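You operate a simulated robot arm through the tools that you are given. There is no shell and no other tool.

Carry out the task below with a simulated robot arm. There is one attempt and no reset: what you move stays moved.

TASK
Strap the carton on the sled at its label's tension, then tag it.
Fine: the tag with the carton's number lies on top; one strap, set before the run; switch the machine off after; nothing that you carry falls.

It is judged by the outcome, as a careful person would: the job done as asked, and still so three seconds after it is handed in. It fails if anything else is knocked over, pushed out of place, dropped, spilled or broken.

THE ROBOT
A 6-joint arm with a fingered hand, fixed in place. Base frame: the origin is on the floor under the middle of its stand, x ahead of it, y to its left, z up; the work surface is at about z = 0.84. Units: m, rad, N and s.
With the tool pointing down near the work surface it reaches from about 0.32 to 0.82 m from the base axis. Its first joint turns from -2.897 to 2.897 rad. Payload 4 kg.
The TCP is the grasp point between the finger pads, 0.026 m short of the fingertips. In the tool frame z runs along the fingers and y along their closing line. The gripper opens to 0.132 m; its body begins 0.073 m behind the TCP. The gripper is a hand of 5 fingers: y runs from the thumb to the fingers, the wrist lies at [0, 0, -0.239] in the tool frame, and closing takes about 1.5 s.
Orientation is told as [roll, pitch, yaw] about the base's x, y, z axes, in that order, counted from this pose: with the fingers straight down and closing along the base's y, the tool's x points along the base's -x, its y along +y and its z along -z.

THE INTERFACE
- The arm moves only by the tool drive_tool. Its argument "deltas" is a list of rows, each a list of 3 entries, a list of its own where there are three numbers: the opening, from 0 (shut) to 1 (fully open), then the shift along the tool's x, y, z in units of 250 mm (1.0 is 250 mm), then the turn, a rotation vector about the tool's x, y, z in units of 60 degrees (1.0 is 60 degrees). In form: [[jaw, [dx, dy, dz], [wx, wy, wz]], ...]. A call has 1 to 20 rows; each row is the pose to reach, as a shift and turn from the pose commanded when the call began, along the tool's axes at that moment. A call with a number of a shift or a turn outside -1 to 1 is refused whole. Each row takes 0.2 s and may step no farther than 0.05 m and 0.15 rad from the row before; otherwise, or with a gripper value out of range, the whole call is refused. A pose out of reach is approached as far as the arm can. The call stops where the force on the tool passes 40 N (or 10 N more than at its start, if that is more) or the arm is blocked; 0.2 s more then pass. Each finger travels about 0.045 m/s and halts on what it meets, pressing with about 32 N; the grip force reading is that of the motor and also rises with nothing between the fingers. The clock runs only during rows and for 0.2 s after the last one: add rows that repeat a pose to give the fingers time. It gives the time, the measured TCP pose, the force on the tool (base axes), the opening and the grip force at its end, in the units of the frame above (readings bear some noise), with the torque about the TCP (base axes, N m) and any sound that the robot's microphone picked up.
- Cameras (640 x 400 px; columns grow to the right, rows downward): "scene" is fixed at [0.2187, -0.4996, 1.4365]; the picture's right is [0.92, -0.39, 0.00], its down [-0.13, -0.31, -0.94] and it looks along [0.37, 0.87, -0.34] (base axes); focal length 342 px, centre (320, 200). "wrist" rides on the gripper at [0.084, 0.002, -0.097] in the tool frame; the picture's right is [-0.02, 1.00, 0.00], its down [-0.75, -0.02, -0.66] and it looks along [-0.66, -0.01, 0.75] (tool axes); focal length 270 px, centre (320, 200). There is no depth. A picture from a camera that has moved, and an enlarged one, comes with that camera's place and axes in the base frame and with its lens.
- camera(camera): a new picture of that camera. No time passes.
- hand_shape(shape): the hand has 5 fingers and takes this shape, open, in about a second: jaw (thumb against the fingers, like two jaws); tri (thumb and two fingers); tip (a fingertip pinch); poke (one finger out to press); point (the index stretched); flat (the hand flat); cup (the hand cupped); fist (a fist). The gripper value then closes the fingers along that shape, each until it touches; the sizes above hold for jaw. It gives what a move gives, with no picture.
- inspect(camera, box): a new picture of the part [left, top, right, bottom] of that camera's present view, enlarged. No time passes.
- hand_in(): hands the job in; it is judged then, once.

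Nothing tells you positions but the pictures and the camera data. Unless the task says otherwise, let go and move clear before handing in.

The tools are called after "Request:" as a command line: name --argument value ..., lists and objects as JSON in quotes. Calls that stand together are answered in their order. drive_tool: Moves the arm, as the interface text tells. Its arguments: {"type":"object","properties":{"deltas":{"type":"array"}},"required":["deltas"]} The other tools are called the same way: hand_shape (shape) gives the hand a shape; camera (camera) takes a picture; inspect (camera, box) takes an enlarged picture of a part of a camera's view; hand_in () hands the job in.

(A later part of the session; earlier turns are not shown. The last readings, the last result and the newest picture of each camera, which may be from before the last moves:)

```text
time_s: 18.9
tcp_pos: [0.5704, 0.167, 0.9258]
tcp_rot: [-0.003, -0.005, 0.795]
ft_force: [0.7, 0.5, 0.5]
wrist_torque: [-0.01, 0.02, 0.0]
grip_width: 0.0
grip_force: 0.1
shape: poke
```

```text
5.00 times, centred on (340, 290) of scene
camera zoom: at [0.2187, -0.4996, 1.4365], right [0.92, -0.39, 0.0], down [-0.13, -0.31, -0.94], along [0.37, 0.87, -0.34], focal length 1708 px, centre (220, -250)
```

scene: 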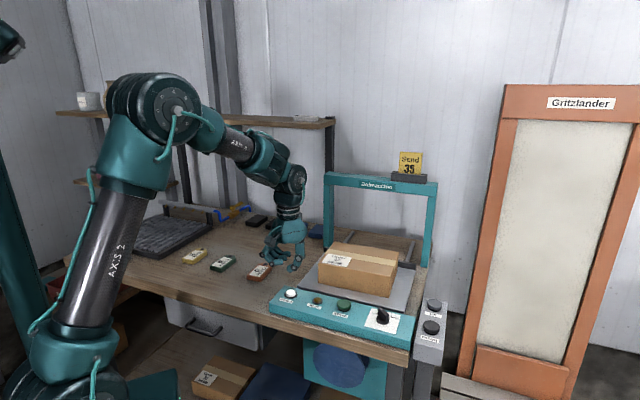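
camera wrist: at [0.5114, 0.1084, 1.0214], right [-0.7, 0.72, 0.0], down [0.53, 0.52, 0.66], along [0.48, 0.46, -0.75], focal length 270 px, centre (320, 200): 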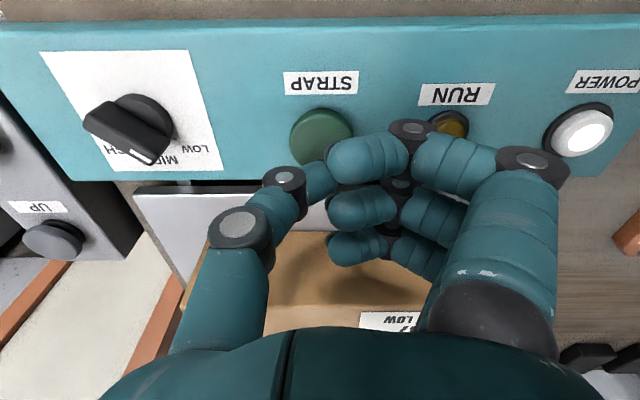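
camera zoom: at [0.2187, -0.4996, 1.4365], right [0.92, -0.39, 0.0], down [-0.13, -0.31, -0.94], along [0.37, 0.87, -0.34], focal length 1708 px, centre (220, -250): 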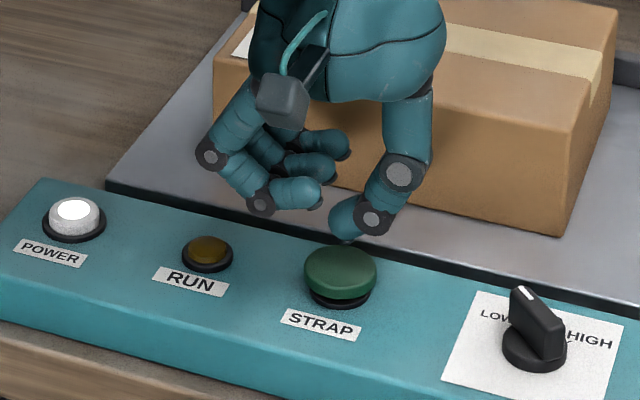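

The fingertip is over STRAP. I'll press it once, in small steps.

Request:
drive_tool --deltas '[[1, [0.008, 0, 0.04], [0, 0, 0]], [1, [0.008, 0, 0.06], [0, 0, 0]], [1, [0.008, 0, 0.072], [0, 0, 0]], [1, [0.008, 0, 0.084], [0, 0, 0]]]'

Request:
inspect --camera "scene" --box '[260, 200, 460, 340]'

```text
time_s: 19.9
tcp_pos: [0.57, 0.1665, 0.9063]
tcp_rot: [-0.004, -0.009, 0.792]
ft_force: [-0.8, -4.3, 12.8]
wrist_torque: [-0.1, 0.04, 0.01]
grip_width: 0.0
grip_force: 0.1
shape: poke
heard: click
```

```text
2.86 times, centred on (360, 270) of scene
camera zoom: at [0.2187, -0.4996, 1.4365], right [0.92, -0.39, 0.0], down [-0.13, -0.31, -0.94], along [0.37, 0.87, -0.34], focal length 976 px, centre (206, 0)
```

zoom: 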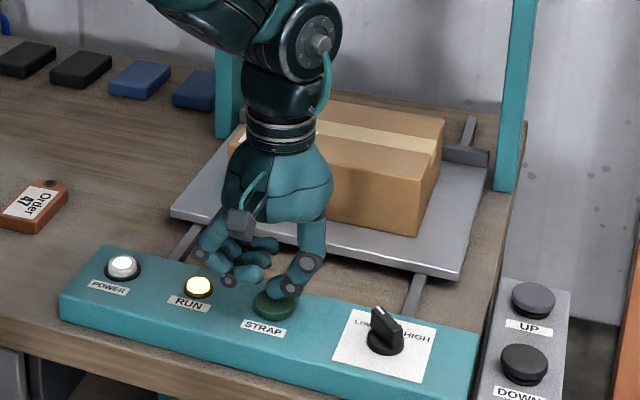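

The RUN lamp lit and the sled is driving itself toward the arch. I'll lift off and draw back clear while it runs.

Request:
drive_tool --deltas '[[1, [0.0, 0, -0.08], [0, 0, 0]], [1, [0.0, 0, -0.2], [0, 0, 0]], [1, [0.08, 0, -0.35], [0, 0, 0]], [1, [0.2, 0, -0.45], [0, 0, 0]], [1, [0.2, 0, -0.45], [0, 0, 0]], [1, [0.2, 0, -0.45], [0, 0, 0]]]'

Request:
camera --camera "scene"

Request:
inspect --camera "scene" --box '[260, 160, 460, 320]'

```text
time_s: 21.2
tcp_pos: [0.5346, 0.1305, 1.0175]
tcp_rot: [-0.004, -0.007, 0.794]
ft_force: [0.0, 0.2, -0.2]
wrist_torque: [-0.01, -0.01, 0.04]
grip_width: 0.0001
grip_force: 0.0
shape: poke
```

```text
taken
```

scene: 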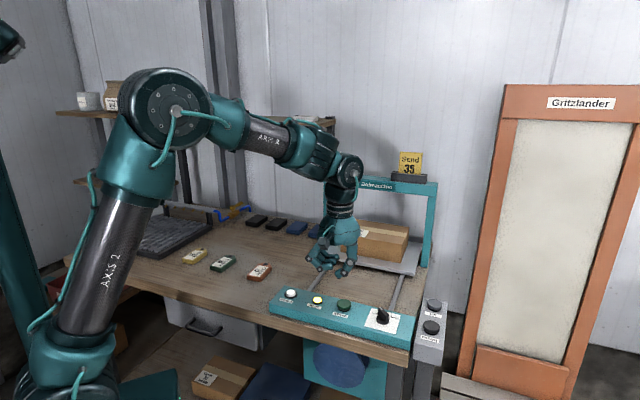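

```text
2.50 times, centred on (360, 240) of scene
camera zoom: at [0.2187, -0.4996, 1.4365], right [0.92, -0.39, 0.0], down [-0.13, -0.31, -0.94], along [0.37, 0.87, -0.34], focal length 854 px, centre (220, 100)
```

zoom: 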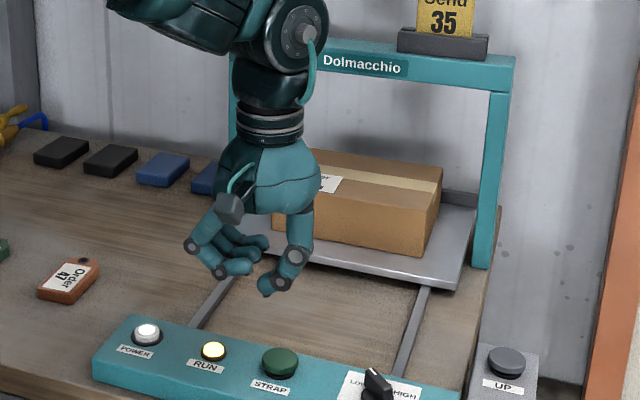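

The sled is under the arch and the run is going. I'll wait in place and check.

Request:
drive_tool --deltas '[[1, [0, 0, 0], [0, 0, 0]], [1, [0, 0, 0], [0, 0, 0]], [1, [0, 0, 0], [0, 0, 0]], [1, [0, 0, 0], [0, 0, 0]], [1, [0, 0, 0], [0, 0, 0]], [1, [0, 0, 0], [0, 0, 0]], [1, [0, 0, 0], [0, 0, 0]], [1, [0, 0, 0], [0, 0, 0]], [1, [0, 0, 0], [0, 0, 0]], [1, [0, 0, 0], [0, 0, 0]]]'

Request:
inspect --camera "scene" --box '[260, 160, 460, 320]'

```text
time_s: 23.4
tcp_pos: [0.5351, 0.131, 1.0183]
tcp_rot: [-0.004, -0.008, 0.794]
ft_force: [0.0, 0.2, -0.4]
wrist_torque: [0.04, -0.02, 0.01]
grip_width: 0.0
grip_force: 0.1
shape: poke
```

```text
2.50 times, centred on (360, 240) of scene
camera zoom: at [0.2187, -0.4996, 1.4365], right [0.92, -0.39, 0.0], down [-0.13, -0.31, -0.94], along [0.37, 0.87, -0.34], focal length 854 px, centre (220, 100)
```

zoom: 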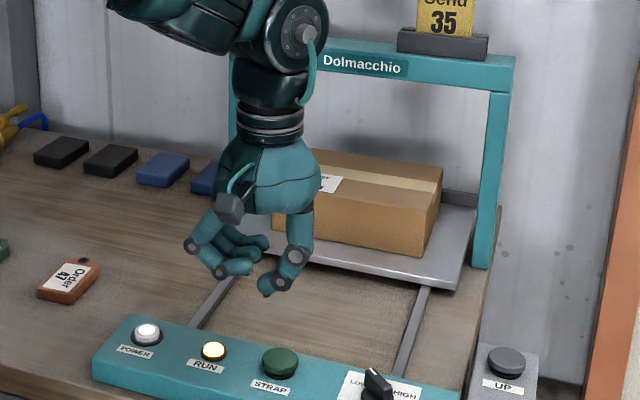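

The RUN lamp is still lit with the sled under the arch. I'll keep waiting.

Request:
drive_tool --deltas '[[1, [0, 0, 0], [0, 0, 0]], [1, [0, 0, 0], [0, 0, 0]], [1, [0, 0, 0], [0, 0, 0]], [1, [0, 0, 0], [0, 0, 0]], [1, [0, 0, 0], [0, 0, 0]], [1, [0, 0, 0], [0, 0, 0]], [1, [0, 0, 0], [0, 0, 0]], [1, [0, 0, 0], [0, 0, 0]], [1, [0, 0, 0], [0, 0, 0]], [1, [0, 0, 0], [0, 0, 0]], [1, [0, 0, 0], [0, 0, 0]], [1, [0, 0, 0], [0, 0, 0]], [1, [0, 0, 0], [0, 0, 0]], [1, [0, 0, 0], [0, 0, 0]], [1, [0, 0, 0], [0, 0, 0]]]'

Request:
inspect --camera "scene" --box '[260, 160, 460, 320]'

```text
time_s: 26.6
tcp_pos: [0.5334, 0.1312, 1.0181]
tcp_rot: [-0.003, -0.006, 0.794]
ft_force: [-0.7, 0.5, 0.4]
wrist_torque: [0.03, -0.01, 0.0]
grip_width: 0.0002
grip_force: 0.0
shape: poke
```

```text
2.50 times, centred on (360, 240) of scene
camera zoom: at [0.2187, -0.4996, 1.4365], right [0.92, -0.39, 0.0], down [-0.13, -0.31, -0.94], along [0.37, 0.87, -0.34], focal length 854 px, centre (220, 100)
```

zoom: 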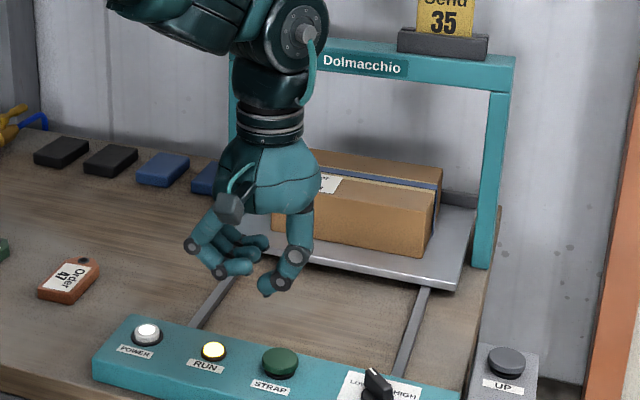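

A blue strap is now around the carton; the RUN lamp is still on. I'll wait on.

Request:
drive_tool --deltas '[[1, [0, 0, 0], [0, 0, 0]], [1, [0, 0, 0], [0, 0, 0]], [1, [0, 0, 0], [0, 0, 0]], [1, [0, 0, 0], [0, 0, 0]], [1, [0, 0, 0], [0, 0, 0]], [1, [0, 0, 0], [0, 0, 0]], [1, [0, 0, 0], [0, 0, 0]], [1, [0, 0, 0], [0, 0, 0]], [1, [0, 0, 0], [0, 0, 0]], [1, [0, 0, 0], [0, 0, 0]], [1, [0, 0, 0], [0, 0, 0]], [1, [0, 0, 0], [0, 0, 0]]]'

Request:
inspect --camera "scene" --box '[260, 160, 460, 320]'

```text
time_s: 29.2
tcp_pos: [0.534, 0.131, 1.0177]
tcp_rot: [-0.004, -0.009, 0.793]
ft_force: [0.7, -0.2, 0.2]
wrist_torque: [0.0, 0.0, -0.01]
grip_width: 0.0001
grip_force: 0.0
shape: poke
```

```text
2.50 times, centred on (360, 240) of scene
camera zoom: at [0.2187, -0.4996, 1.4365], right [0.92, -0.39, 0.0], down [-0.13, -0.31, -0.94], along [0.37, 0.87, -0.34], focal length 854 px, centre (220, 100)
```

zoom: 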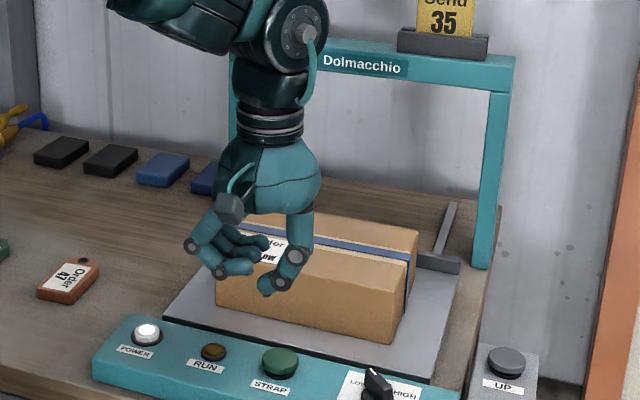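

The run is done: RUN lamp off, one blue strap on the carton, the sled back in front. Now I'll switch the machine off with POWER, moving over it first.

Request:
drive_tool --deltas '[[1, [-0.049, 0.155, 0], [0, 0, 0]], [1, [-0.098, 0.31, 0], [0, 0, 0]], [1, [-0.148, 0.465, 0], [0, 0, 0]], [1, [-0.197, 0.62, 0], [0, 0, 0]], [1, [-0.197, 0.62, 0.18], [0, 0, 0]], [1, [-0.197, 0.62, 0.36], [0, 0, 0]], [1, [-0.197, 0.62, 0.41], [0, 0, 0]]]'

Request:
inspect --camera "scene" --box '[250, 220, 450, 350]'

Request:
camera --camera "wrist"

```text
time_s: 30.9
tcp_pos: [0.4593, 0.275, 0.9164]
tcp_rot: [-0.003, -0.006, 0.793]
ft_force: [0.1, 0.3, -0.1]
wrist_torque: [0.02, -0.01, -0.02]
grip_width: 0.0002
grip_force: 0.0
shape: poke
```

```text
3.08 times, centred on (350, 285) of scene
camera zoom: at [0.2187, -0.4996, 1.4365], right [0.92, -0.39, 0.0], down [-0.13, -0.31, -0.94], along [0.37, 0.87, -0.34], focal length 1051 px, centre (228, -62)
```

zoom: 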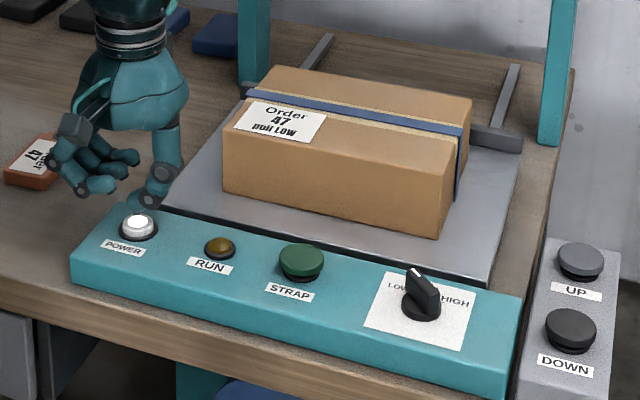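

```text
taken
camera wrist: at [0.3979, 0.2155, 1.0111], right [-0.7, 0.72, 0.0], down [0.53, 0.52, 0.66], along [0.48, 0.46, -0.75], focal length 270 px, centre (320, 200)
```

wrist: 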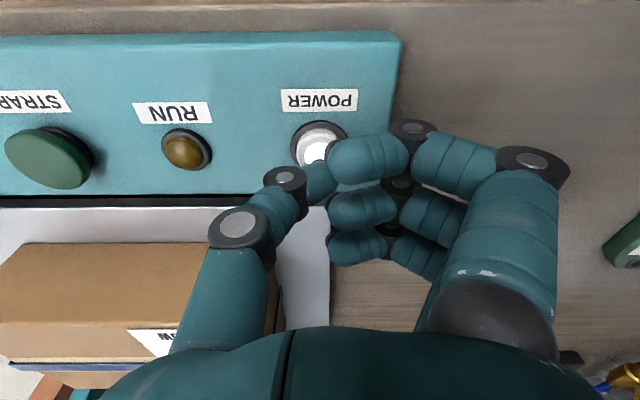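

The finger is above the lit POWER button. I'll press until it clicks.

Request:
drive_tool --deltas '[[1, [0.006, 0, 0.04], [0, 0, 0]], [1, [0.006, 0, 0.06], [0, 0, 0]], [1, [0.006, 0, 0.073], [0, 0, 0]], [1, [0.006, 0, 0.082], [0, 0, 0]]]'

```text
time_s: 31.9
tcp_pos: [0.4583, 0.2742, 0.896]
tcp_rot: [-0.005, -0.01, 0.793]
ft_force: [5.5, -8.7, 31.5]
wrist_torque: [-0.1, -0.09, 0.05]
grip_width: 0.0
grip_force: 0.0
shape: poke
heard: click
```

It clicked once. I'll lift away and verify that the power light is out.

Request:
drive_tool --deltas '[[1, [0, 0, -0.08], [0, 0, 0]], [1, [0, 0, -0.24], [0, 0, 0]], [1, [0, 0, -0.4], [0, 0, 0]], [1, [0, 0, -0.56], [0, 0, 0]]]'

Request:
inspect --camera "scene" --box '[250, 220, 450, 350]'

Request:
camera --camera "wrist"

Request:
inspect --camera "scene" --box '[170, 230, 290, 300]'

```text
time_s: 32.9
tcp_pos: [0.4567, 0.2734, 1.0368]
tcp_rot: [-0.001, -0.005, 0.795]
ft_force: [-0.3, -0.6, -0.7]
wrist_torque: [-0.01, 0.0, 0.01]
grip_width: 0.0
grip_force: 0.1
shape: poke
```

```text
3.08 times, centred on (350, 285) of scene
camera zoom: at [0.2187, -0.4996, 1.4365], right [0.92, -0.39, 0.0], down [-0.13, -0.31, -0.94], along [0.37, 0.87, -0.34], focal length 1051 px, centre (228, -62)
```

zoom: 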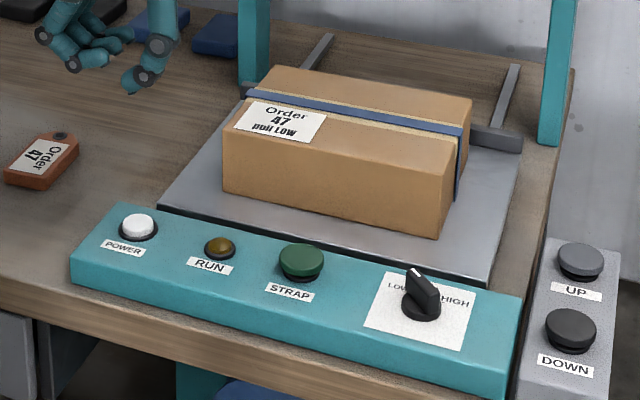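

```text
taken
camera wrist: at [0.3964, 0.2136, 1.1328], right [-0.7, 0.72, 0.0], down [0.53, 0.52, 0.66], along [0.48, 0.46, -0.75], focal length 270 px, centre (320, 200)
```

wrist: 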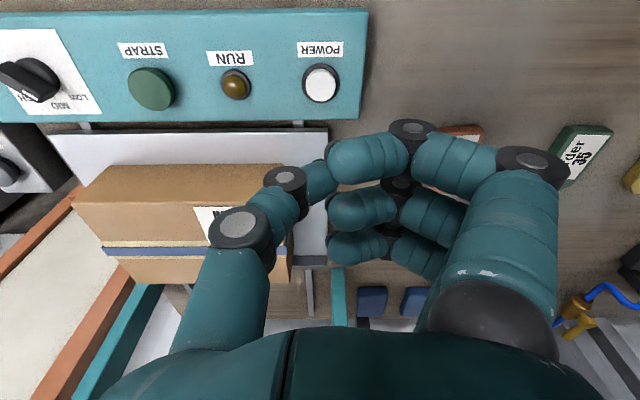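

```text
5.33 times, centred on (230, 265) of scene
camera zoom: at [0.2187, -0.4996, 1.4365], right [0.92, -0.39, 0.0], down [-0.13, -0.31, -0.94], along [0.37, 0.87, -0.34], focal length 1822 px, centre (800, -147)
```

zoom: 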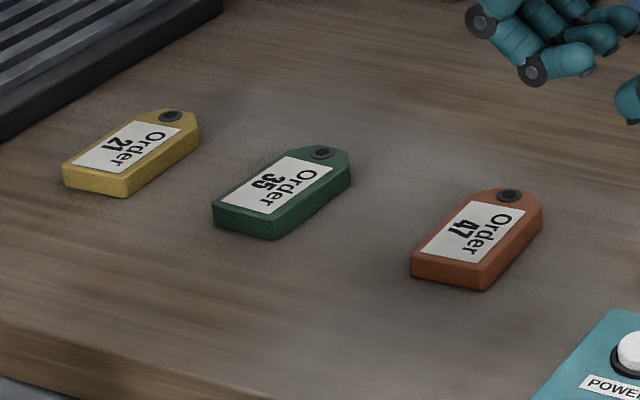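

The POWER light is out, the strap sits on the carton and the knob is on LOW. Next is the tag: I'll return the hand to jaw shape and move above the red "Order 47" tag near (0.413, 0.450).

Request:
hand_shape --shape "jaw"

Request:
drive_tool --deltas '[[0.8, [-0.076, 0.122, 0], [0, 0, 0]], [0.8, [-0.152, 0.244, 0], [0, 0, 0]], [0.8, [-0.228, 0.366, 0.04], [0, 0, 0]], [0.8, [-0.304, 0.488, 0.08], [0, 0, -0.012]], [0.8, [-0.379, 0.61, 0.12], [0, 0, -0.024]]]'

Request:
camera --camera "wrist"

Request:
inspect --camera "scene" --box '[190, 170, 320, 300]'

```text
time_s: 33.8
tcp_pos: [0.4575, 0.2729, 1.0378]
tcp_rot: [-0.005, -0.008, 0.795]
ft_force: [-0.3, 0.1, -1.0]
wrist_torque: [0.0, -0.03, 0.02]
grip_width: 0.132
grip_force: 0.2
shape: jaw
```

```text
time_s: 35.0
tcp_pos: [0.4151, 0.448, 1.0044]
tcp_rot: [-0.005, -0.006, 0.818]
ft_force: [-0.1, 0.0, -0.2]
wrist_torque: [-0.01, 0.0, 0.01]
grip_width: 0.1057
grip_force: 0.0
shape: jaw
```

```text
taken
camera wrist: at [0.3559, 0.3869, 1.0993], right [-0.72, 0.7, 0.0], down [0.52, 0.54, 0.66], along [0.46, 0.47, -0.75], focal length 270 px, centre (320, 200)
```

wrist: 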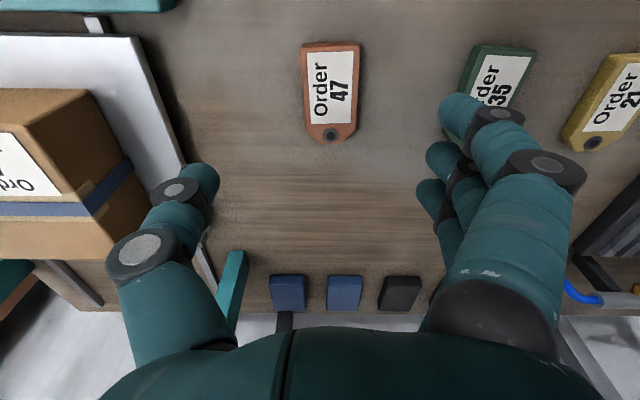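

```text
3.08 times, centred on (255, 235) of scene
camera zoom: at [0.2187, -0.4996, 1.4365], right [0.92, -0.39, 0.0], down [-0.13, -0.31, -0.94], along [0.37, 0.87, -0.34], focal length 1051 px, centre (520, 92)
```

zoom: 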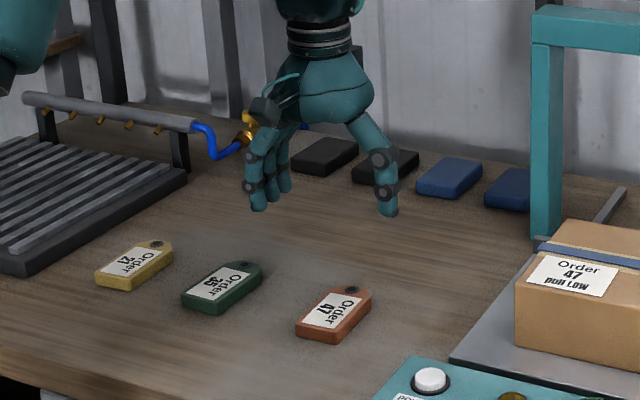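

The tag lies lengthwise along the tool, about 11 mm to the finger side of the TCP; its top is at about z=0.85. I'll centre over it, narrow the hand and come down to just above grasp height.

Request:
drive_tool --deltas '[[0.7, [-0.017, 0.022, 0.05], [0, 0, 0]], [0.62, [-0.034, 0.044, 0.16], [0, 0, 0]], [0.58, [-0.034, 0.044, 0.28], [0, 0, 0]], [0.58, [-0.034, 0.044, 0.38], [0, 0, 0]], [0.58, [-0.034, 0.044, 0.43], [0, 0, 0]]]'

Request:
camera --camera "wrist"

Request:
inspect --camera "scene" --box '[210, 220, 310, 300]'

```text
time_s: 36.1
tcp_pos: [0.4127, 0.4613, 0.8955]
tcp_rot: [-0.005, -0.007, 0.819]
ft_force: [0.5, 0.6, 0.7]
wrist_torque: [0.0, 0.01, -0.01]
grip_width: 0.0773
grip_force: 0.2
shape: jaw
```

```text
taken
camera wrist: at [0.3543, 0.4006, 0.9919], right [-0.72, 0.7, 0.0], down [0.52, 0.54, 0.66], along [0.46, 0.47, -0.75], focal length 270 px, centre (320, 200)
```

wrist: 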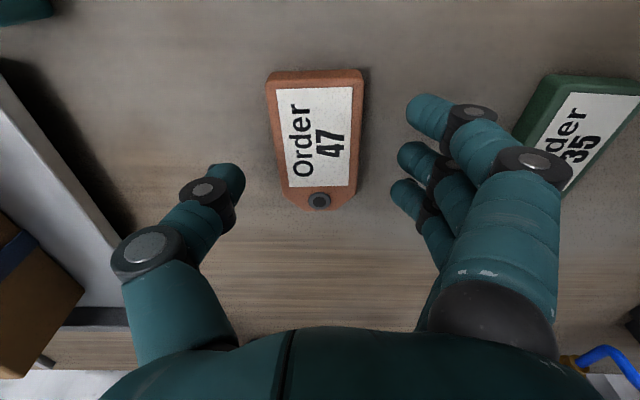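

```text
5.00 times, centred on (260, 260) of scene
camera zoom: at [0.2187, -0.4996, 1.4365], right [0.92, -0.39, 0.0], down [-0.13, -0.31, -0.94], along [0.37, 0.87, -0.34], focal length 1708 px, centre (620, -100)
```

zoom: 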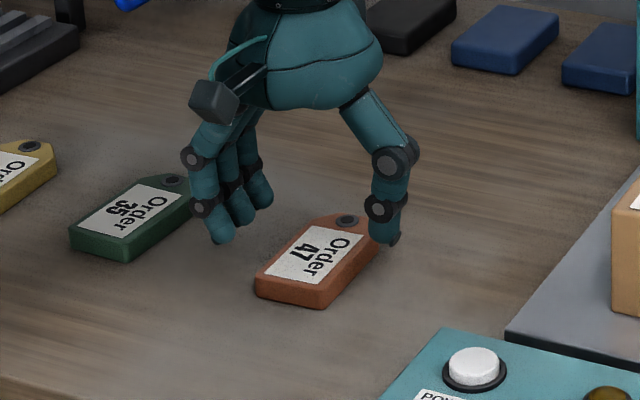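

The tag is centred and aligned between thumb and fingers. I'll lower in small steps to feel for the table with the fingertips.

Request:
drive_tool --deltas '[[0.58, [0, -0.008, 0.03], [0, 0, 0]], [0.58, [0, -0.008, 0.054], [0, 0, 0]], [0.58, [0, -0.008, 0.066], [0, 0, 0]]]'

Request:
inspect --camera "scene" --box '[210, 220, 310, 300]'

```text
time_s: 37.0
tcp_pos: [0.4135, 0.4614, 0.8807]
tcp_rot: [-0.004, -0.007, 0.819]
ft_force: [-0.4, 0.2, -0.2]
wrist_torque: [0.02, -0.04, 0.0]
grip_width: 0.0773
grip_force: 0.1
shape: jaw
```

```text
5.00 times, centred on (260, 260) of scene
camera zoom: at [0.2187, -0.4996, 1.4365], right [0.92, -0.39, 0.0], down [-0.13, -0.31, -0.94], along [0.37, 0.87, -0.34], focal length 1708 px, centre (620, -100)
```

zoom: 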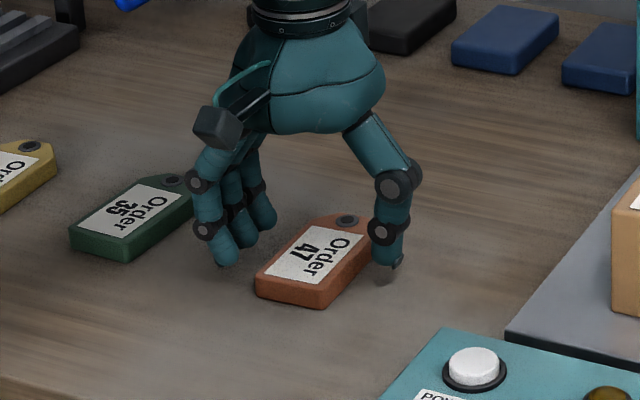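

The fingertips hover a few millimetres above the table, beside the tag. I'll go 2 mm lower and close on it.

Request:
drive_tool --deltas '[[0.5, [0, 0, 0.008], [0, 0, 0]], [0.4, [0, 0, 0.008], [0, 0, 0]], [0.3, [0, 0, 0.008], [0, 0, 0]], [0.2, [0, 0, 0.008], [0, 0, 0]], [0.2, [0, 0, 0.008], [0, 0, 0]], [0.2, [0, 0, 0.008], [0, 0, 0]]]'

Request:
camera --camera "wrist"

Request:
inspect --camera "scene" --box '[210, 220, 310, 300]'

```text
time_s: 38.4
tcp_pos: [0.4139, 0.4623, 0.8798]
tcp_rot: [-0.002, -0.01, 0.821]
ft_force: [-3.7, 3.1, 19.2]
wrist_torque: [-0.17, 0.22, -0.05]
grip_width: 0.0286
grip_force: 32.2
shape: jaw
```

```text
taken
camera wrist: at [0.3551, 0.401, 0.975], right [-0.72, 0.7, 0.0], down [0.52, 0.54, 0.67], along [0.47, 0.48, -0.75], focal length 270 px, centre (320, 200)
```

wrist: 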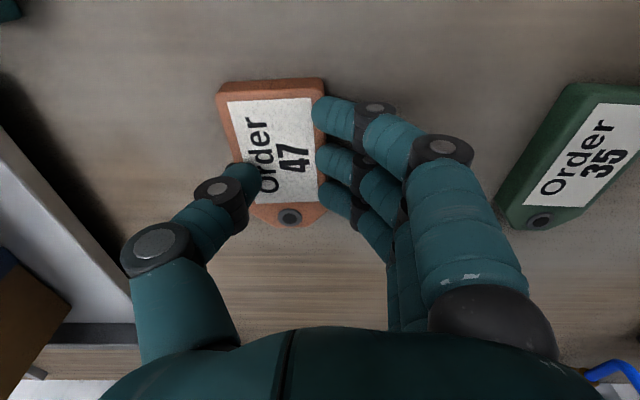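

```text
5.00 times, centred on (260, 260) of scene
camera zoom: at [0.2187, -0.4996, 1.4365], right [0.92, -0.39, 0.0], down [-0.13, -0.31, -0.94], along [0.37, 0.87, -0.34], focal length 1708 px, centre (620, -100)
```

zoom: 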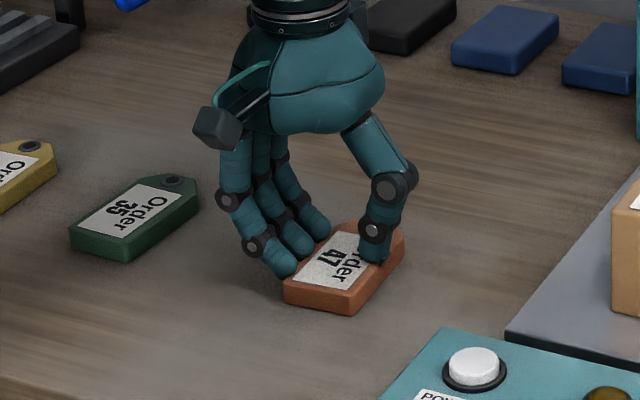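

The thumb tip came in just above the tag's top edge and rode onto it, so the tag slid a little instead of being gripped. I'll open, rise slightly and re-centre before trying lower.

Request:
drive_tool --deltas '[[0.3, [0, 0, 0], [0, 0, 0]], [0.4, [0, 0, -0.008], [0, 0, 0]], [0.5, [0, 0, -0.03], [0, 0, 0]], [0.6, [0, 0, -0.06], [0, 0, 0]], [0.65, [0, 0, -0.1], [0, 0, 0]], [0.65, [0, 0, -0.1], [0, 0, 0]]]'

Request:
camera --camera "wrist"

Request:
inspect --camera "scene" --box '[210, 220, 310, 300]'

```text
time_s: 39.8
tcp_pos: [0.4151, 0.4624, 0.9037]
tcp_rot: [-0.002, -0.005, 0.819]
ft_force: [-0.2, -0.2, -0.1]
wrist_torque: [-0.02, 0.0, 0.01]
grip_width: 0.0855
grip_force: 0.0
shape: jaw
```

```text
taken
camera wrist: at [0.3559, 0.4004, 0.9981], right [-0.72, 0.7, 0.0], down [0.52, 0.54, 0.66], along [0.46, 0.47, -0.75], focal length 270 px, centre (320, 200)
```

wrist: 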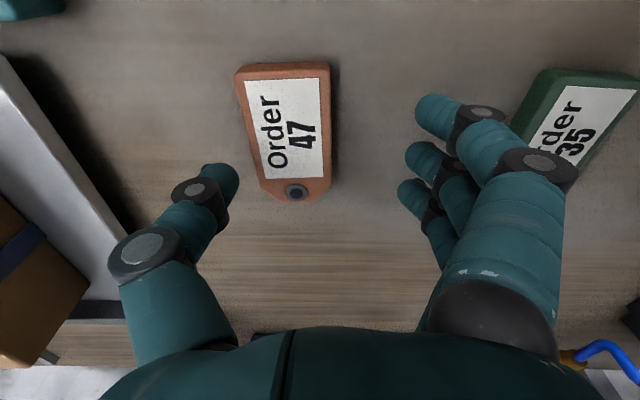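

```text
5.00 times, centred on (260, 260) of scene
camera zoom: at [0.2187, -0.4996, 1.4365], right [0.92, -0.39, 0.0], down [-0.13, -0.31, -0.94], along [0.37, 0.87, -0.34], focal length 1708 px, centre (620, -100)
```

zoom: 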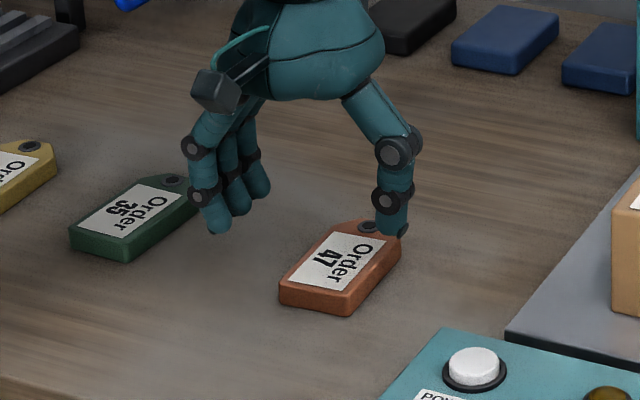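

The tag lies intact, now about 18 mm toward the thumb side. I'll re-centre over it and lower further, feeling for the table.

Request:
drive_tool --deltas '[[0.62, [0.006, -0.073, 0], [0, 0, 0]], [0.6, [0.006, -0.073, 0.05], [0, 0, 0.01]], [0.6, [0.006, -0.073, 0.09], [0, 0, 0.01]], [0.6, [0.006, -0.073, 0.114], [0, 0, 0.01]]]'

Request:
camera --camera "wrist"

Request:
inspect --camera "scene" --box '[220, 220, 320, 300]'

```text
time_s: 40.8
tcp_pos: [0.428, 0.448, 0.8746]
tcp_rot: [-0.005, -0.007, 0.807]
ft_force: [-0.2, 0.7, 0.7]
wrist_torque: [0.0, -0.01, 0.0]
grip_width: 0.08
grip_force: 0.0
shape: jaw
```

```text
taken
camera wrist: at [0.3679, 0.3877, 0.97], right [-0.71, 0.71, 0.0], down [0.53, 0.53, 0.66], along [0.47, 0.47, -0.75], focal length 270 px, centre (320, 200)
```

wrist: 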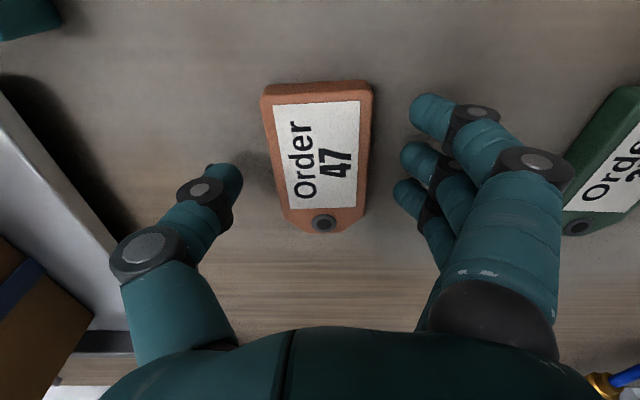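

```text
5.00 times, centred on (270, 260) of scene
camera zoom: at [0.2187, -0.4996, 1.4365], right [0.92, -0.39, 0.0], down [-0.13, -0.31, -0.94], along [0.37, 0.87, -0.34], focal length 1708 px, centre (570, -100)
```

zoom: 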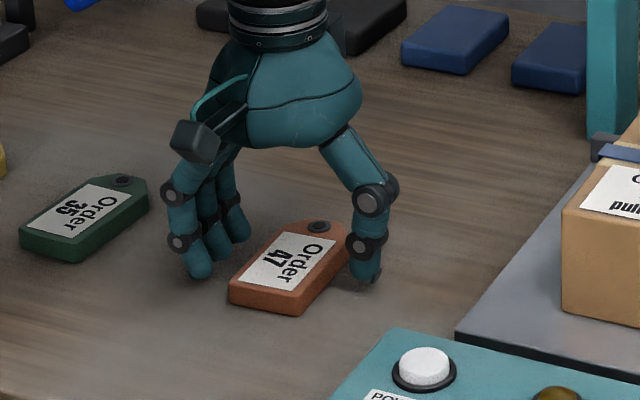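

The tag is well centred and there's no table contact yet. I'll step down a few millimetres more.

Request:
drive_tool --deltas '[[0.6, [0, 0, 0.008], [0, 0, 0]], [0.6, [0, 0, 0.016], [0, 0, 0]]]'

```text
time_s: 41.4
tcp_pos: [0.4269, 0.4472, 0.8708]
tcp_rot: [-0.003, -0.008, 0.807]
ft_force: [0.1, 0.6, -0.3]
wrist_torque: [0.0, -0.01, 0.02]
grip_width: 0.0801
grip_force: 0.1
shape: jaw
```

Still no contact at 0.871. I'll go 3 mm lower.

Request:
drive_tool --deltas '[[0.6, [0, 0, 0.006], [0, 0, 0]], [0.6, [0, 0, 0.011], [0, 0, 0]]]'

Request:
inspect --camera "scene" --box '[220, 220, 320, 300]'

```text
time_s: 42.0
tcp_pos: [0.4276, 0.4469, 0.8683]
tcp_rot: [-0.003, -0.007, 0.807]
ft_force: [-0.2, -0.7, -0.1]
wrist_torque: [0.01, -0.02, -0.02]
grip_width: 0.0796
grip_force: 0.0
shape: jaw
```

```text
5.00 times, centred on (270, 260) of scene
camera zoom: at [0.2187, -0.4996, 1.4365], right [0.92, -0.39, 0.0], down [-0.13, -0.31, -0.94], along [0.37, 0.87, -0.34], focal length 1708 px, centre (570, -100)
```

zoom: 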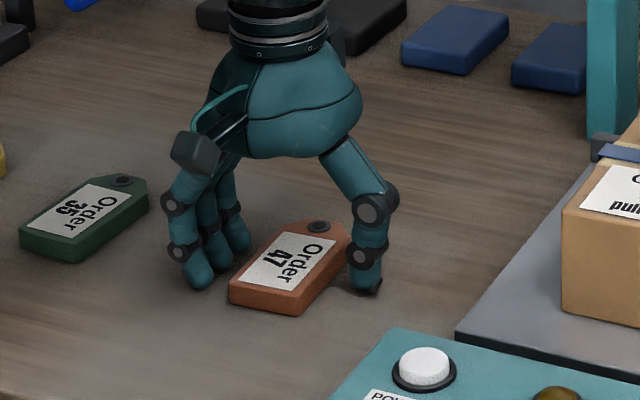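

The tips are right at table level without touching. I'll close partway first and check the force.

Request:
drive_tool --deltas '[[0.52, [0, 0, 0], [0, 0, 0]], [0.45, [0, 0, 0], [0, 0, 0]], [0.42, [0, 0, 0], [0, 0, 0]]]'

Request:
camera --camera "wrist"

```text
time_s: 42.8
tcp_pos: [0.4272, 0.4475, 0.8685]
tcp_rot: [-0.003, -0.006, 0.808]
ft_force: [-0.4, 0.3, 0.5]
wrist_torque: [0.0, 0.02, 0.0]
grip_width: 0.0564
grip_force: 0.0
shape: jaw
```

```text
taken
camera wrist: at [0.3675, 0.3871, 0.9636], right [-0.71, 0.71, 0.0], down [0.53, 0.53, 0.66], along [0.47, 0.47, -0.75], focal length 270 px, centre (320, 200)
```

wrist: 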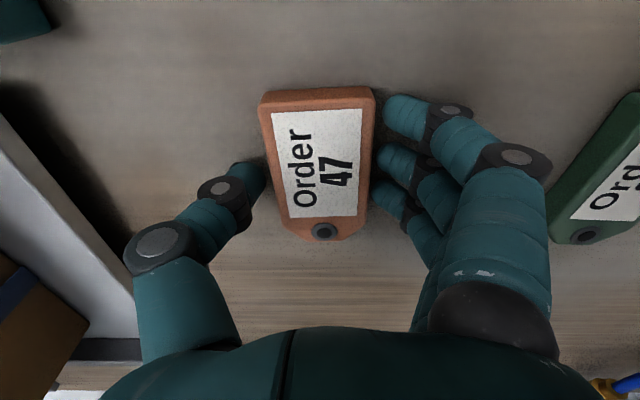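

Both sides are about to touch the tag's edges. I'll finish closing.

Request:
drive_tool --deltas '[[0.36, [0, 0, 0], [0, 0, 0]], [0.3, [0, 0, 0], [0, 0, 0]], [0.25, [0, 0, 0], [0, 0, 0]], [0.2, [0, 0, 0], [0, 0, 0]], [0.2, [0, 0, 0], [0, 0, 0]]]'

Request:
camera --camera "wrist"

Request:
inspect --camera "scene" --box '[220, 220, 320, 300]'

```text
time_s: 44.0
tcp_pos: [0.4272, 0.4487, 0.8678]
tcp_rot: [-0.004, -0.006, 0.808]
ft_force: [-0.3, 0.2, 0.1]
wrist_torque: [0.01, -0.03, -0.01]
grip_width: 0.0438
grip_force: 32.0
shape: jaw
```

```text
taken
camera wrist: at [0.3675, 0.3871, 0.9636], right [-0.71, 0.71, 0.0], down [0.53, 0.53, 0.66], along [0.47, 0.47, -0.75], focal length 270 px, centre (320, 200)
```

wrist: 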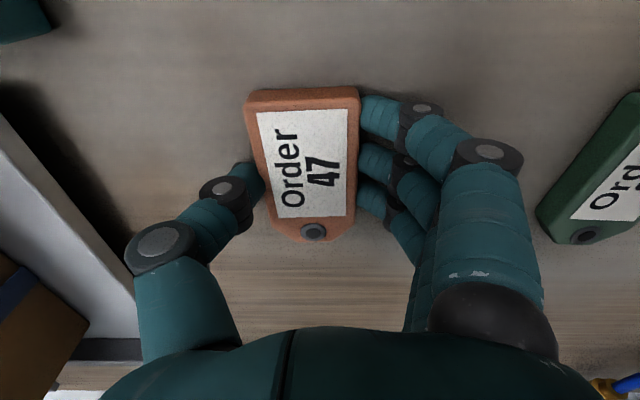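

```text
5.00 times, centred on (270, 260) of scene
camera zoom: at [0.2187, -0.4996, 1.4365], right [0.92, -0.39, 0.0], down [-0.13, -0.31, -0.94], along [0.37, 0.87, -0.34], focal length 1708 px, centre (570, -100)
```

zoom: 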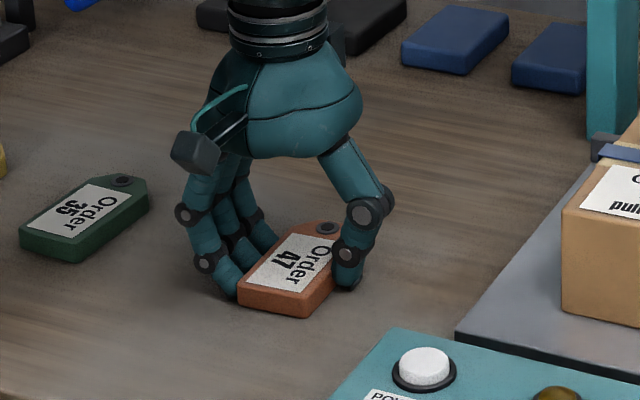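

The tag is now held by its sides. I'll lift gently 4 cm and check that it comes along level.

Request:
drive_tool --deltas '[[0.1, [0, 0, -0.02], [0, 0, 0]], [0.1, [0, 0, -0.05], [0, 0, 0]], [0.1, [0, 0, -0.1], [0, 0, 0]], [0.1, [0, 0, -0.16], [0, 0, 0]]]'

Request:
camera --camera "wrist"

Request:
inspect --camera "scene" --box '[220, 210, 320, 290]'

```text
time_s: 45.0
tcp_pos: [0.4272, 0.4473, 0.9086]
tcp_rot: [-0.005, -0.007, 0.807]
ft_force: [0.2, 0.7, -0.1]
wrist_torque: [0.0, -0.02, -0.03]
grip_width: 0.0438
grip_force: 32.4
shape: jaw
```

```text
taken
camera wrist: at [0.367, 0.387, 1.0039], right [-0.71, 0.71, 0.0], down [0.53, 0.53, 0.66], along [0.47, 0.47, -0.75], focal length 270 px, centre (320, 200)
```

wrist: 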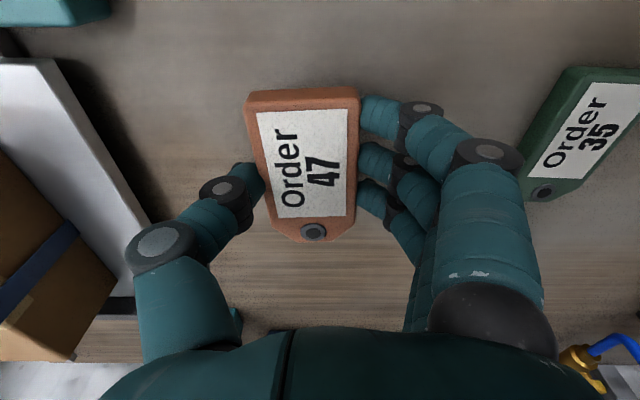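

```text
5.00 times, centred on (270, 250) of scene
camera zoom: at [0.2187, -0.4996, 1.4365], right [0.92, -0.39, 0.0], down [-0.13, -0.31, -0.94], along [0.37, 0.87, -0.34], focal length 1708 px, centre (570, -50)
```

zoom: 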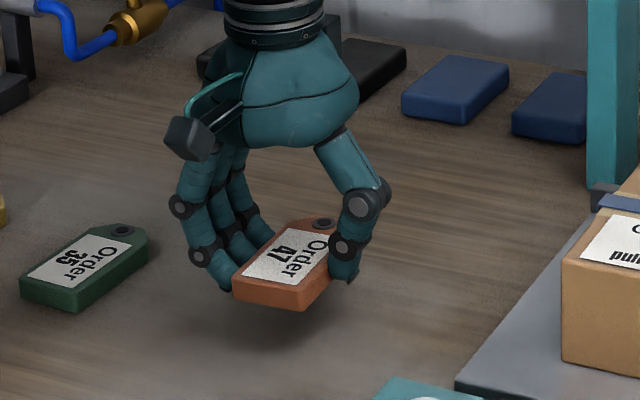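

The tag is held firmly and level. I'll now measure the carton's top and the strap before moving over it.

Request:
inspect --camera "scene" --box '[310, 230, 410, 310]'

Request:
inspect --camera "scene" --box '[340, 240, 410, 290]'

```text
5.00 times, centred on (360, 270) of scene
camera zoom: at [0.2187, -0.4996, 1.4365], right [0.92, -0.39, 0.0], down [-0.13, -0.31, -0.94], along [0.37, 0.87, -0.34], focal length 1708 px, centre (120, -150)
```

zoom: 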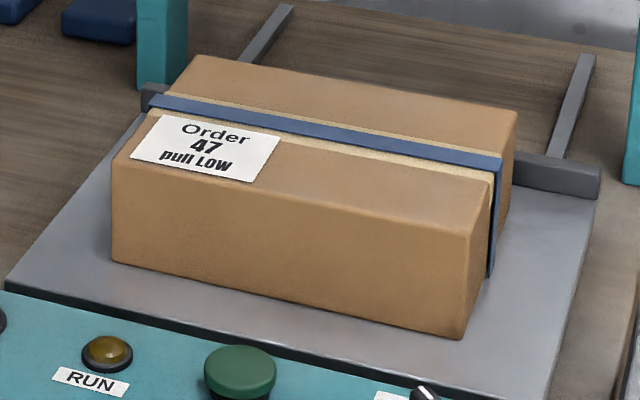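

```text
8.00 times, centred on (375, 265) of scene
camera zoom: at [0.2187, -0.4996, 1.4365], right [0.92, -0.39, 0.0], down [-0.13, -0.31, -0.94], along [0.37, 0.87, -0.34], focal length 2734 px, centre (-120, -320)
```

zoom: 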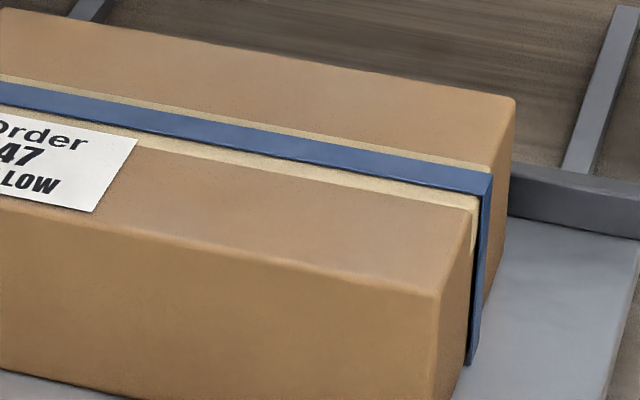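

The carton top is at z≈0.920, the strap runs along its middle, and the label covers the front-left; there is a free patch front-right, big enough for the tag lengthwise. I'll lift and swing over in two stages, turning the hand a quarter so that only the thumb is on the strap side.

Request:
drive_tool --deltas '[[0.1, [0, 0, -0.12], [0, 0, 0]], [0.1, [0, 0, -0.26], [0, 0, 0]], [0.1, [0, 0, -0.4], [0, 0, 0]], [0.1, [0, 0, -0.48], [0, 0, 0]], [0.1, [-0.005, -0.1, -0.48], [0, 0, -0.11]], [0.1, [-0.01, -0.2, -0.48], [0, 0, -0.22]], [0.1, [-0.015, -0.3, -0.48], [0, 0, -0.33]], [0.1, [-0.02, -0.4, -0.48], [0, 0, -0.44]], [0.1, [-0.025, -0.5, -0.48], [0, 0, -0.55]], [0.1, [-0.03, -0.6, -0.48], [0, 0, -0.66]], [0.1, [-0.033, -0.677, -0.48], [0, 0, -0.75]]]'

Request:
camera --camera "wrist"

Request:
camera --camera "scene"

```text
time_s: 47.4
tcp_pos: [0.5546, 0.3358, 1.0284]
tcp_rot: [-0.007, -0.002, 1.595]
ft_force: [-0.4, 0.4, -1.2]
wrist_torque: [0.01, 0.05, 0.0]
grip_width: 0.0437
grip_force: 31.8
shape: jaw
```

```text
taken
camera wrist: at [0.5544, 0.251, 1.1248], right [-1.0, 0.0, -0.01], down [-0.01, 0.75, 0.66], along [0.0, 0.66, -0.75], focal length 270 px, centre (320, 200)
```

wrist: 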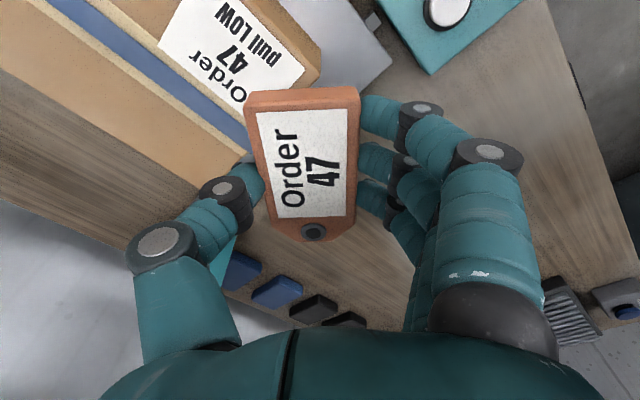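

```text
taken
```

scene: 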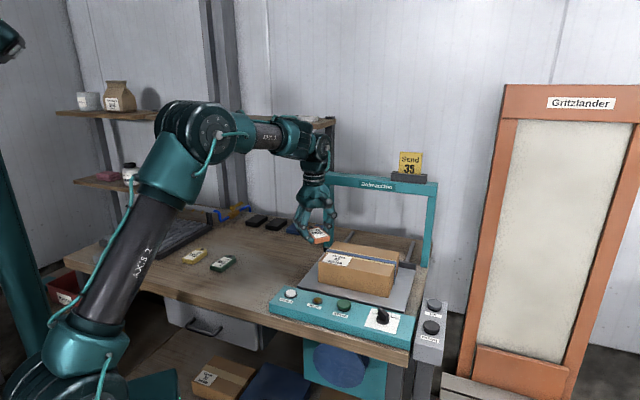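

The tag is still held securely. I'll do the second half of the swing and turn, ending above the free front-right patch.

Request:
drive_tool --deltas '[[0.1, [0.065, -0.072, 0], [0, 0, -0.107]], [0.1, [0.13, -0.143, 0], [0, 0, -0.213]], [0.1, [0.195, -0.215, 0], [0, 0, -0.319]], [0.1, [0.26, -0.287, 0], [0, 0, -0.426]], [0.1, [0.325, -0.359, 0], [0, 0, -0.532]], [0.1, [0.39, -0.43, 0], [0, 0, -0.639]], [0.1, [0.454, -0.502, 0], [0, 0, -0.745]], [0.1, [0.454, -0.502, 0], [0, 0, -0.745]]]'

Request:
camera --camera "wrist"

Request:
inspect --camera "scene" --box '[300, 200, 420, 310]'

```text
time_s: 49.1
tcp_pos: [0.6791, 0.2235, 1.0294]
tcp_rot: [-0.007, 0.004, 2.373]
ft_force: [0.3, -0.7, -0.5]
wrist_torque: [-0.01, 0.0, 0.0]
grip_width: 0.0437
grip_force: 32.4
shape: jaw
out of reach, approached as far as the arm can: row 4, 5, 6
```

```text
taken
camera wrist: at [0.7391, 0.1643, 1.1263], right [-0.71, -0.71, -0.01], down [-0.54, 0.53, 0.66], along [-0.46, 0.47, -0.76], focal length 270 px, centre (320, 200)
```

wrist: 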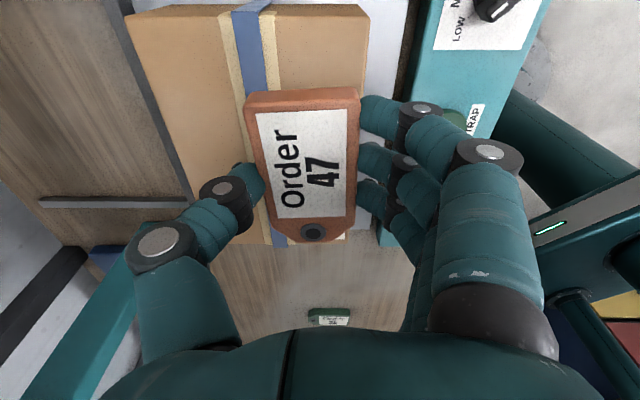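

```text
3.64 times, centred on (360, 255) of scene
camera zoom: at [0.2187, -0.4996, 1.4365], right [0.92, -0.39, 0.0], down [-0.13, -0.31, -0.94], along [0.37, 0.87, -0.34], focal length 1242 px, centre (174, 0)
```

zoom: 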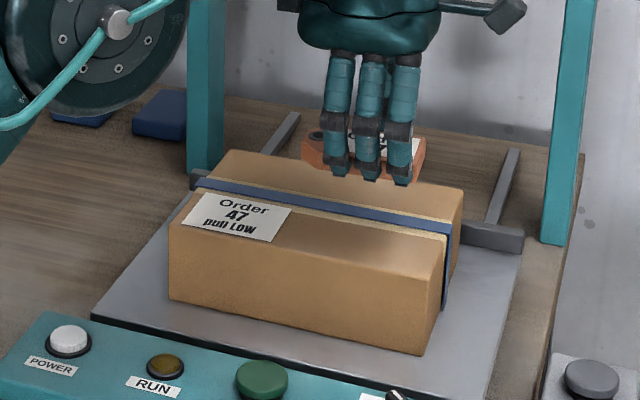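

The tag is above the carton, but the arm passed through an awkward configuration. I'll look at the whole scene before going on.

Request:
camera --camera "scene"

Request:
inspect --camera "wrist" --box '[120, 0, 420, 260]'

```text
taken
```

scene: 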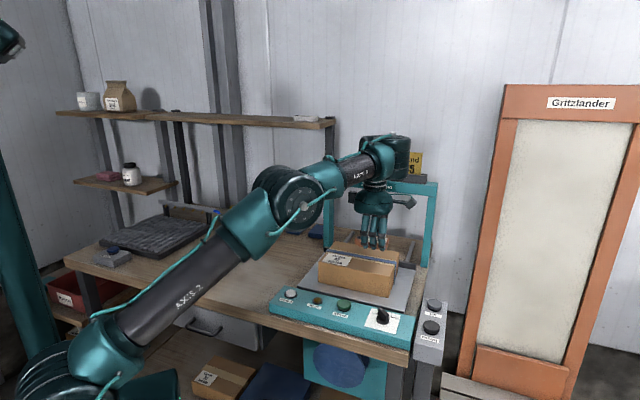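

```text
1.54 times, centred on (270, 130) of wrist
camera zoom: at [0.7391, 0.1643, 1.1263], right [-0.71, -0.71, -0.01], down [-0.54, 0.53, 0.66], along [-0.46, 0.47, -0.76], focal length 416 px, centre (397, 308)
```

zoom: 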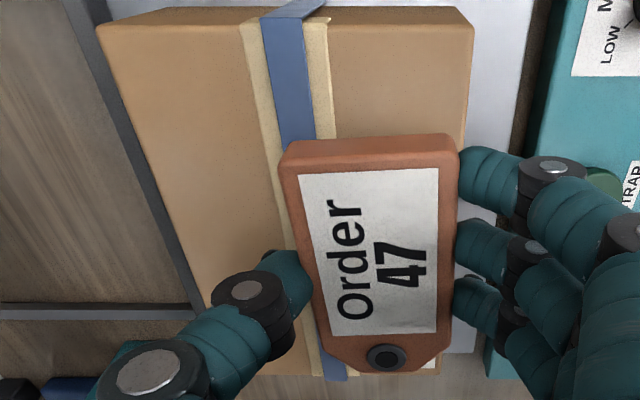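

Two-view triangulation puts the carton's top at z≈0.927 (higher than I first took it), front edge about 3 cm in front of the TCP and the strap about 3 cm behind. I'll let the arm settle in place for a moment and read the pose again.

Request:
drive_tool --deltas '[[0.1, [0, 0, 0], [0, 0, 0]], [0.1, [0, 0, 0], [0, 0, 0]]]'

Request:
camera --camera "wrist"

```text
time_s: 49.8
tcp_pos: [0.6803, 0.2263, 1.0298]
tcp_rot: [-0.006, 0.002, 2.375]
ft_force: [0.4, -0.1, -0.8]
wrist_torque: [0.03, 0.01, -0.02]
grip_width: 0.0435
grip_force: 31.9
shape: jaw
```

```text
taken
camera wrist: at [0.7388, 0.1648, 1.1262], right [-0.71, -0.71, -0.01], down [-0.54, 0.53, 0.66], along [-0.46, 0.47, -0.75], focal length 270 px, centre (320, 200)
```

wrist: 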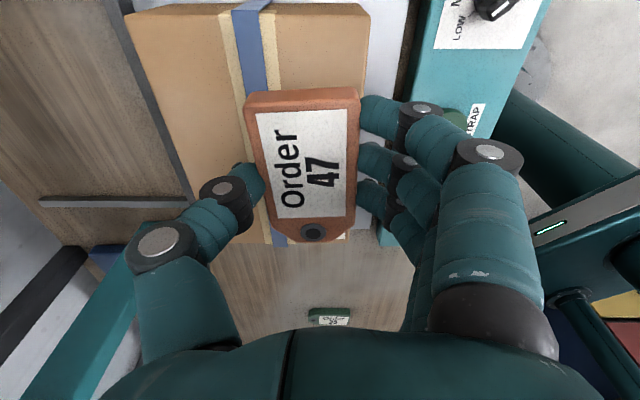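

The arm is steady. I'll shift 11 mm toward the front and come down to about 2 cm above the carton.

Request:
drive_tool --deltas '[[0.1, [0, 0.022, 0], [0, 0, 0]], [0.1, [0, 0.044, 0.04], [0, 0, 0]], [0.1, [0, 0.044, 0.09], [0, 0, 0]], [0.1, [0, 0.044, 0.14], [0, 0, 0]], [0.1, [0, 0.044, 0.19], [0, 0, 0]], [0.1, [0, 0.044, 0.218], [0, 0, 0]]]'

Request:
camera --camera "wrist"

Request:
inspect --camera "scene" --box '[320, 210, 420, 300]'

Request:
camera --camera "scene"

```text
time_s: 51.1
tcp_pos: [0.6858, 0.222, 0.9804]
tcp_rot: [-0.006, 0.001, 2.374]
ft_force: [-0.7, 0.5, 0.0]
wrist_torque: [-0.01, 0.0, 0.0]
grip_width: 0.0438
grip_force: 31.9
shape: jaw
out of reach, approached as far as the arm can: row 4, 5, 6
```

```text
taken
camera wrist: at [0.746, 0.1618, 1.0768], right [-0.71, -0.71, 0.0], down [-0.53, 0.53, 0.66], along [-0.46, 0.47, -0.75], focal length 270 px, centre (320, 200)
```

wrist: 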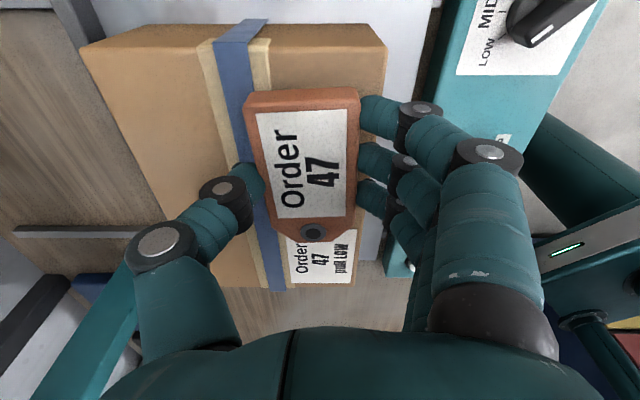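

```text
4.44 times, centred on (370, 255) of scene
camera zoom: at [0.2187, -0.4996, 1.4365], right [0.92, -0.39, 0.0], down [-0.13, -0.31, -0.94], along [0.37, 0.87, -0.34], focal length 1519 px, centre (98, -44)
```

zoom: 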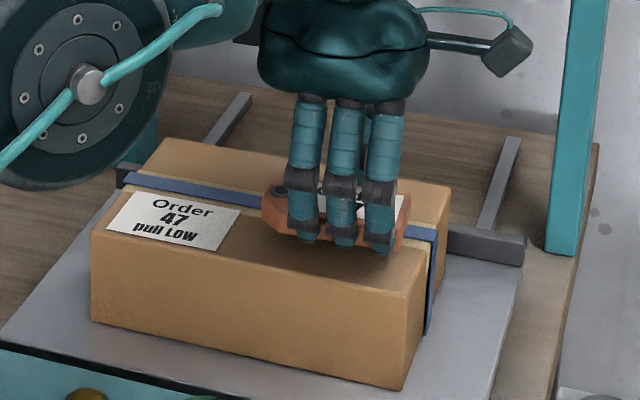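

```text
taken
```

scene: 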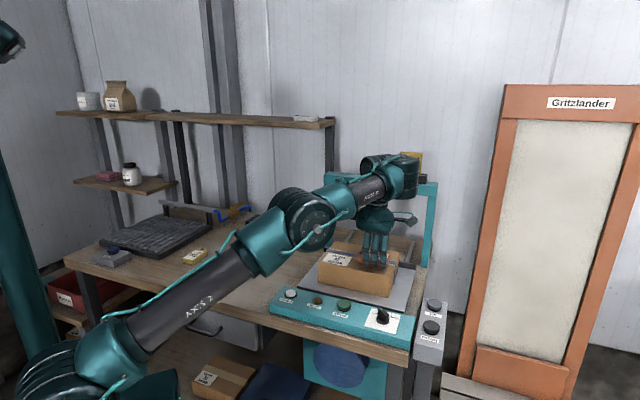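

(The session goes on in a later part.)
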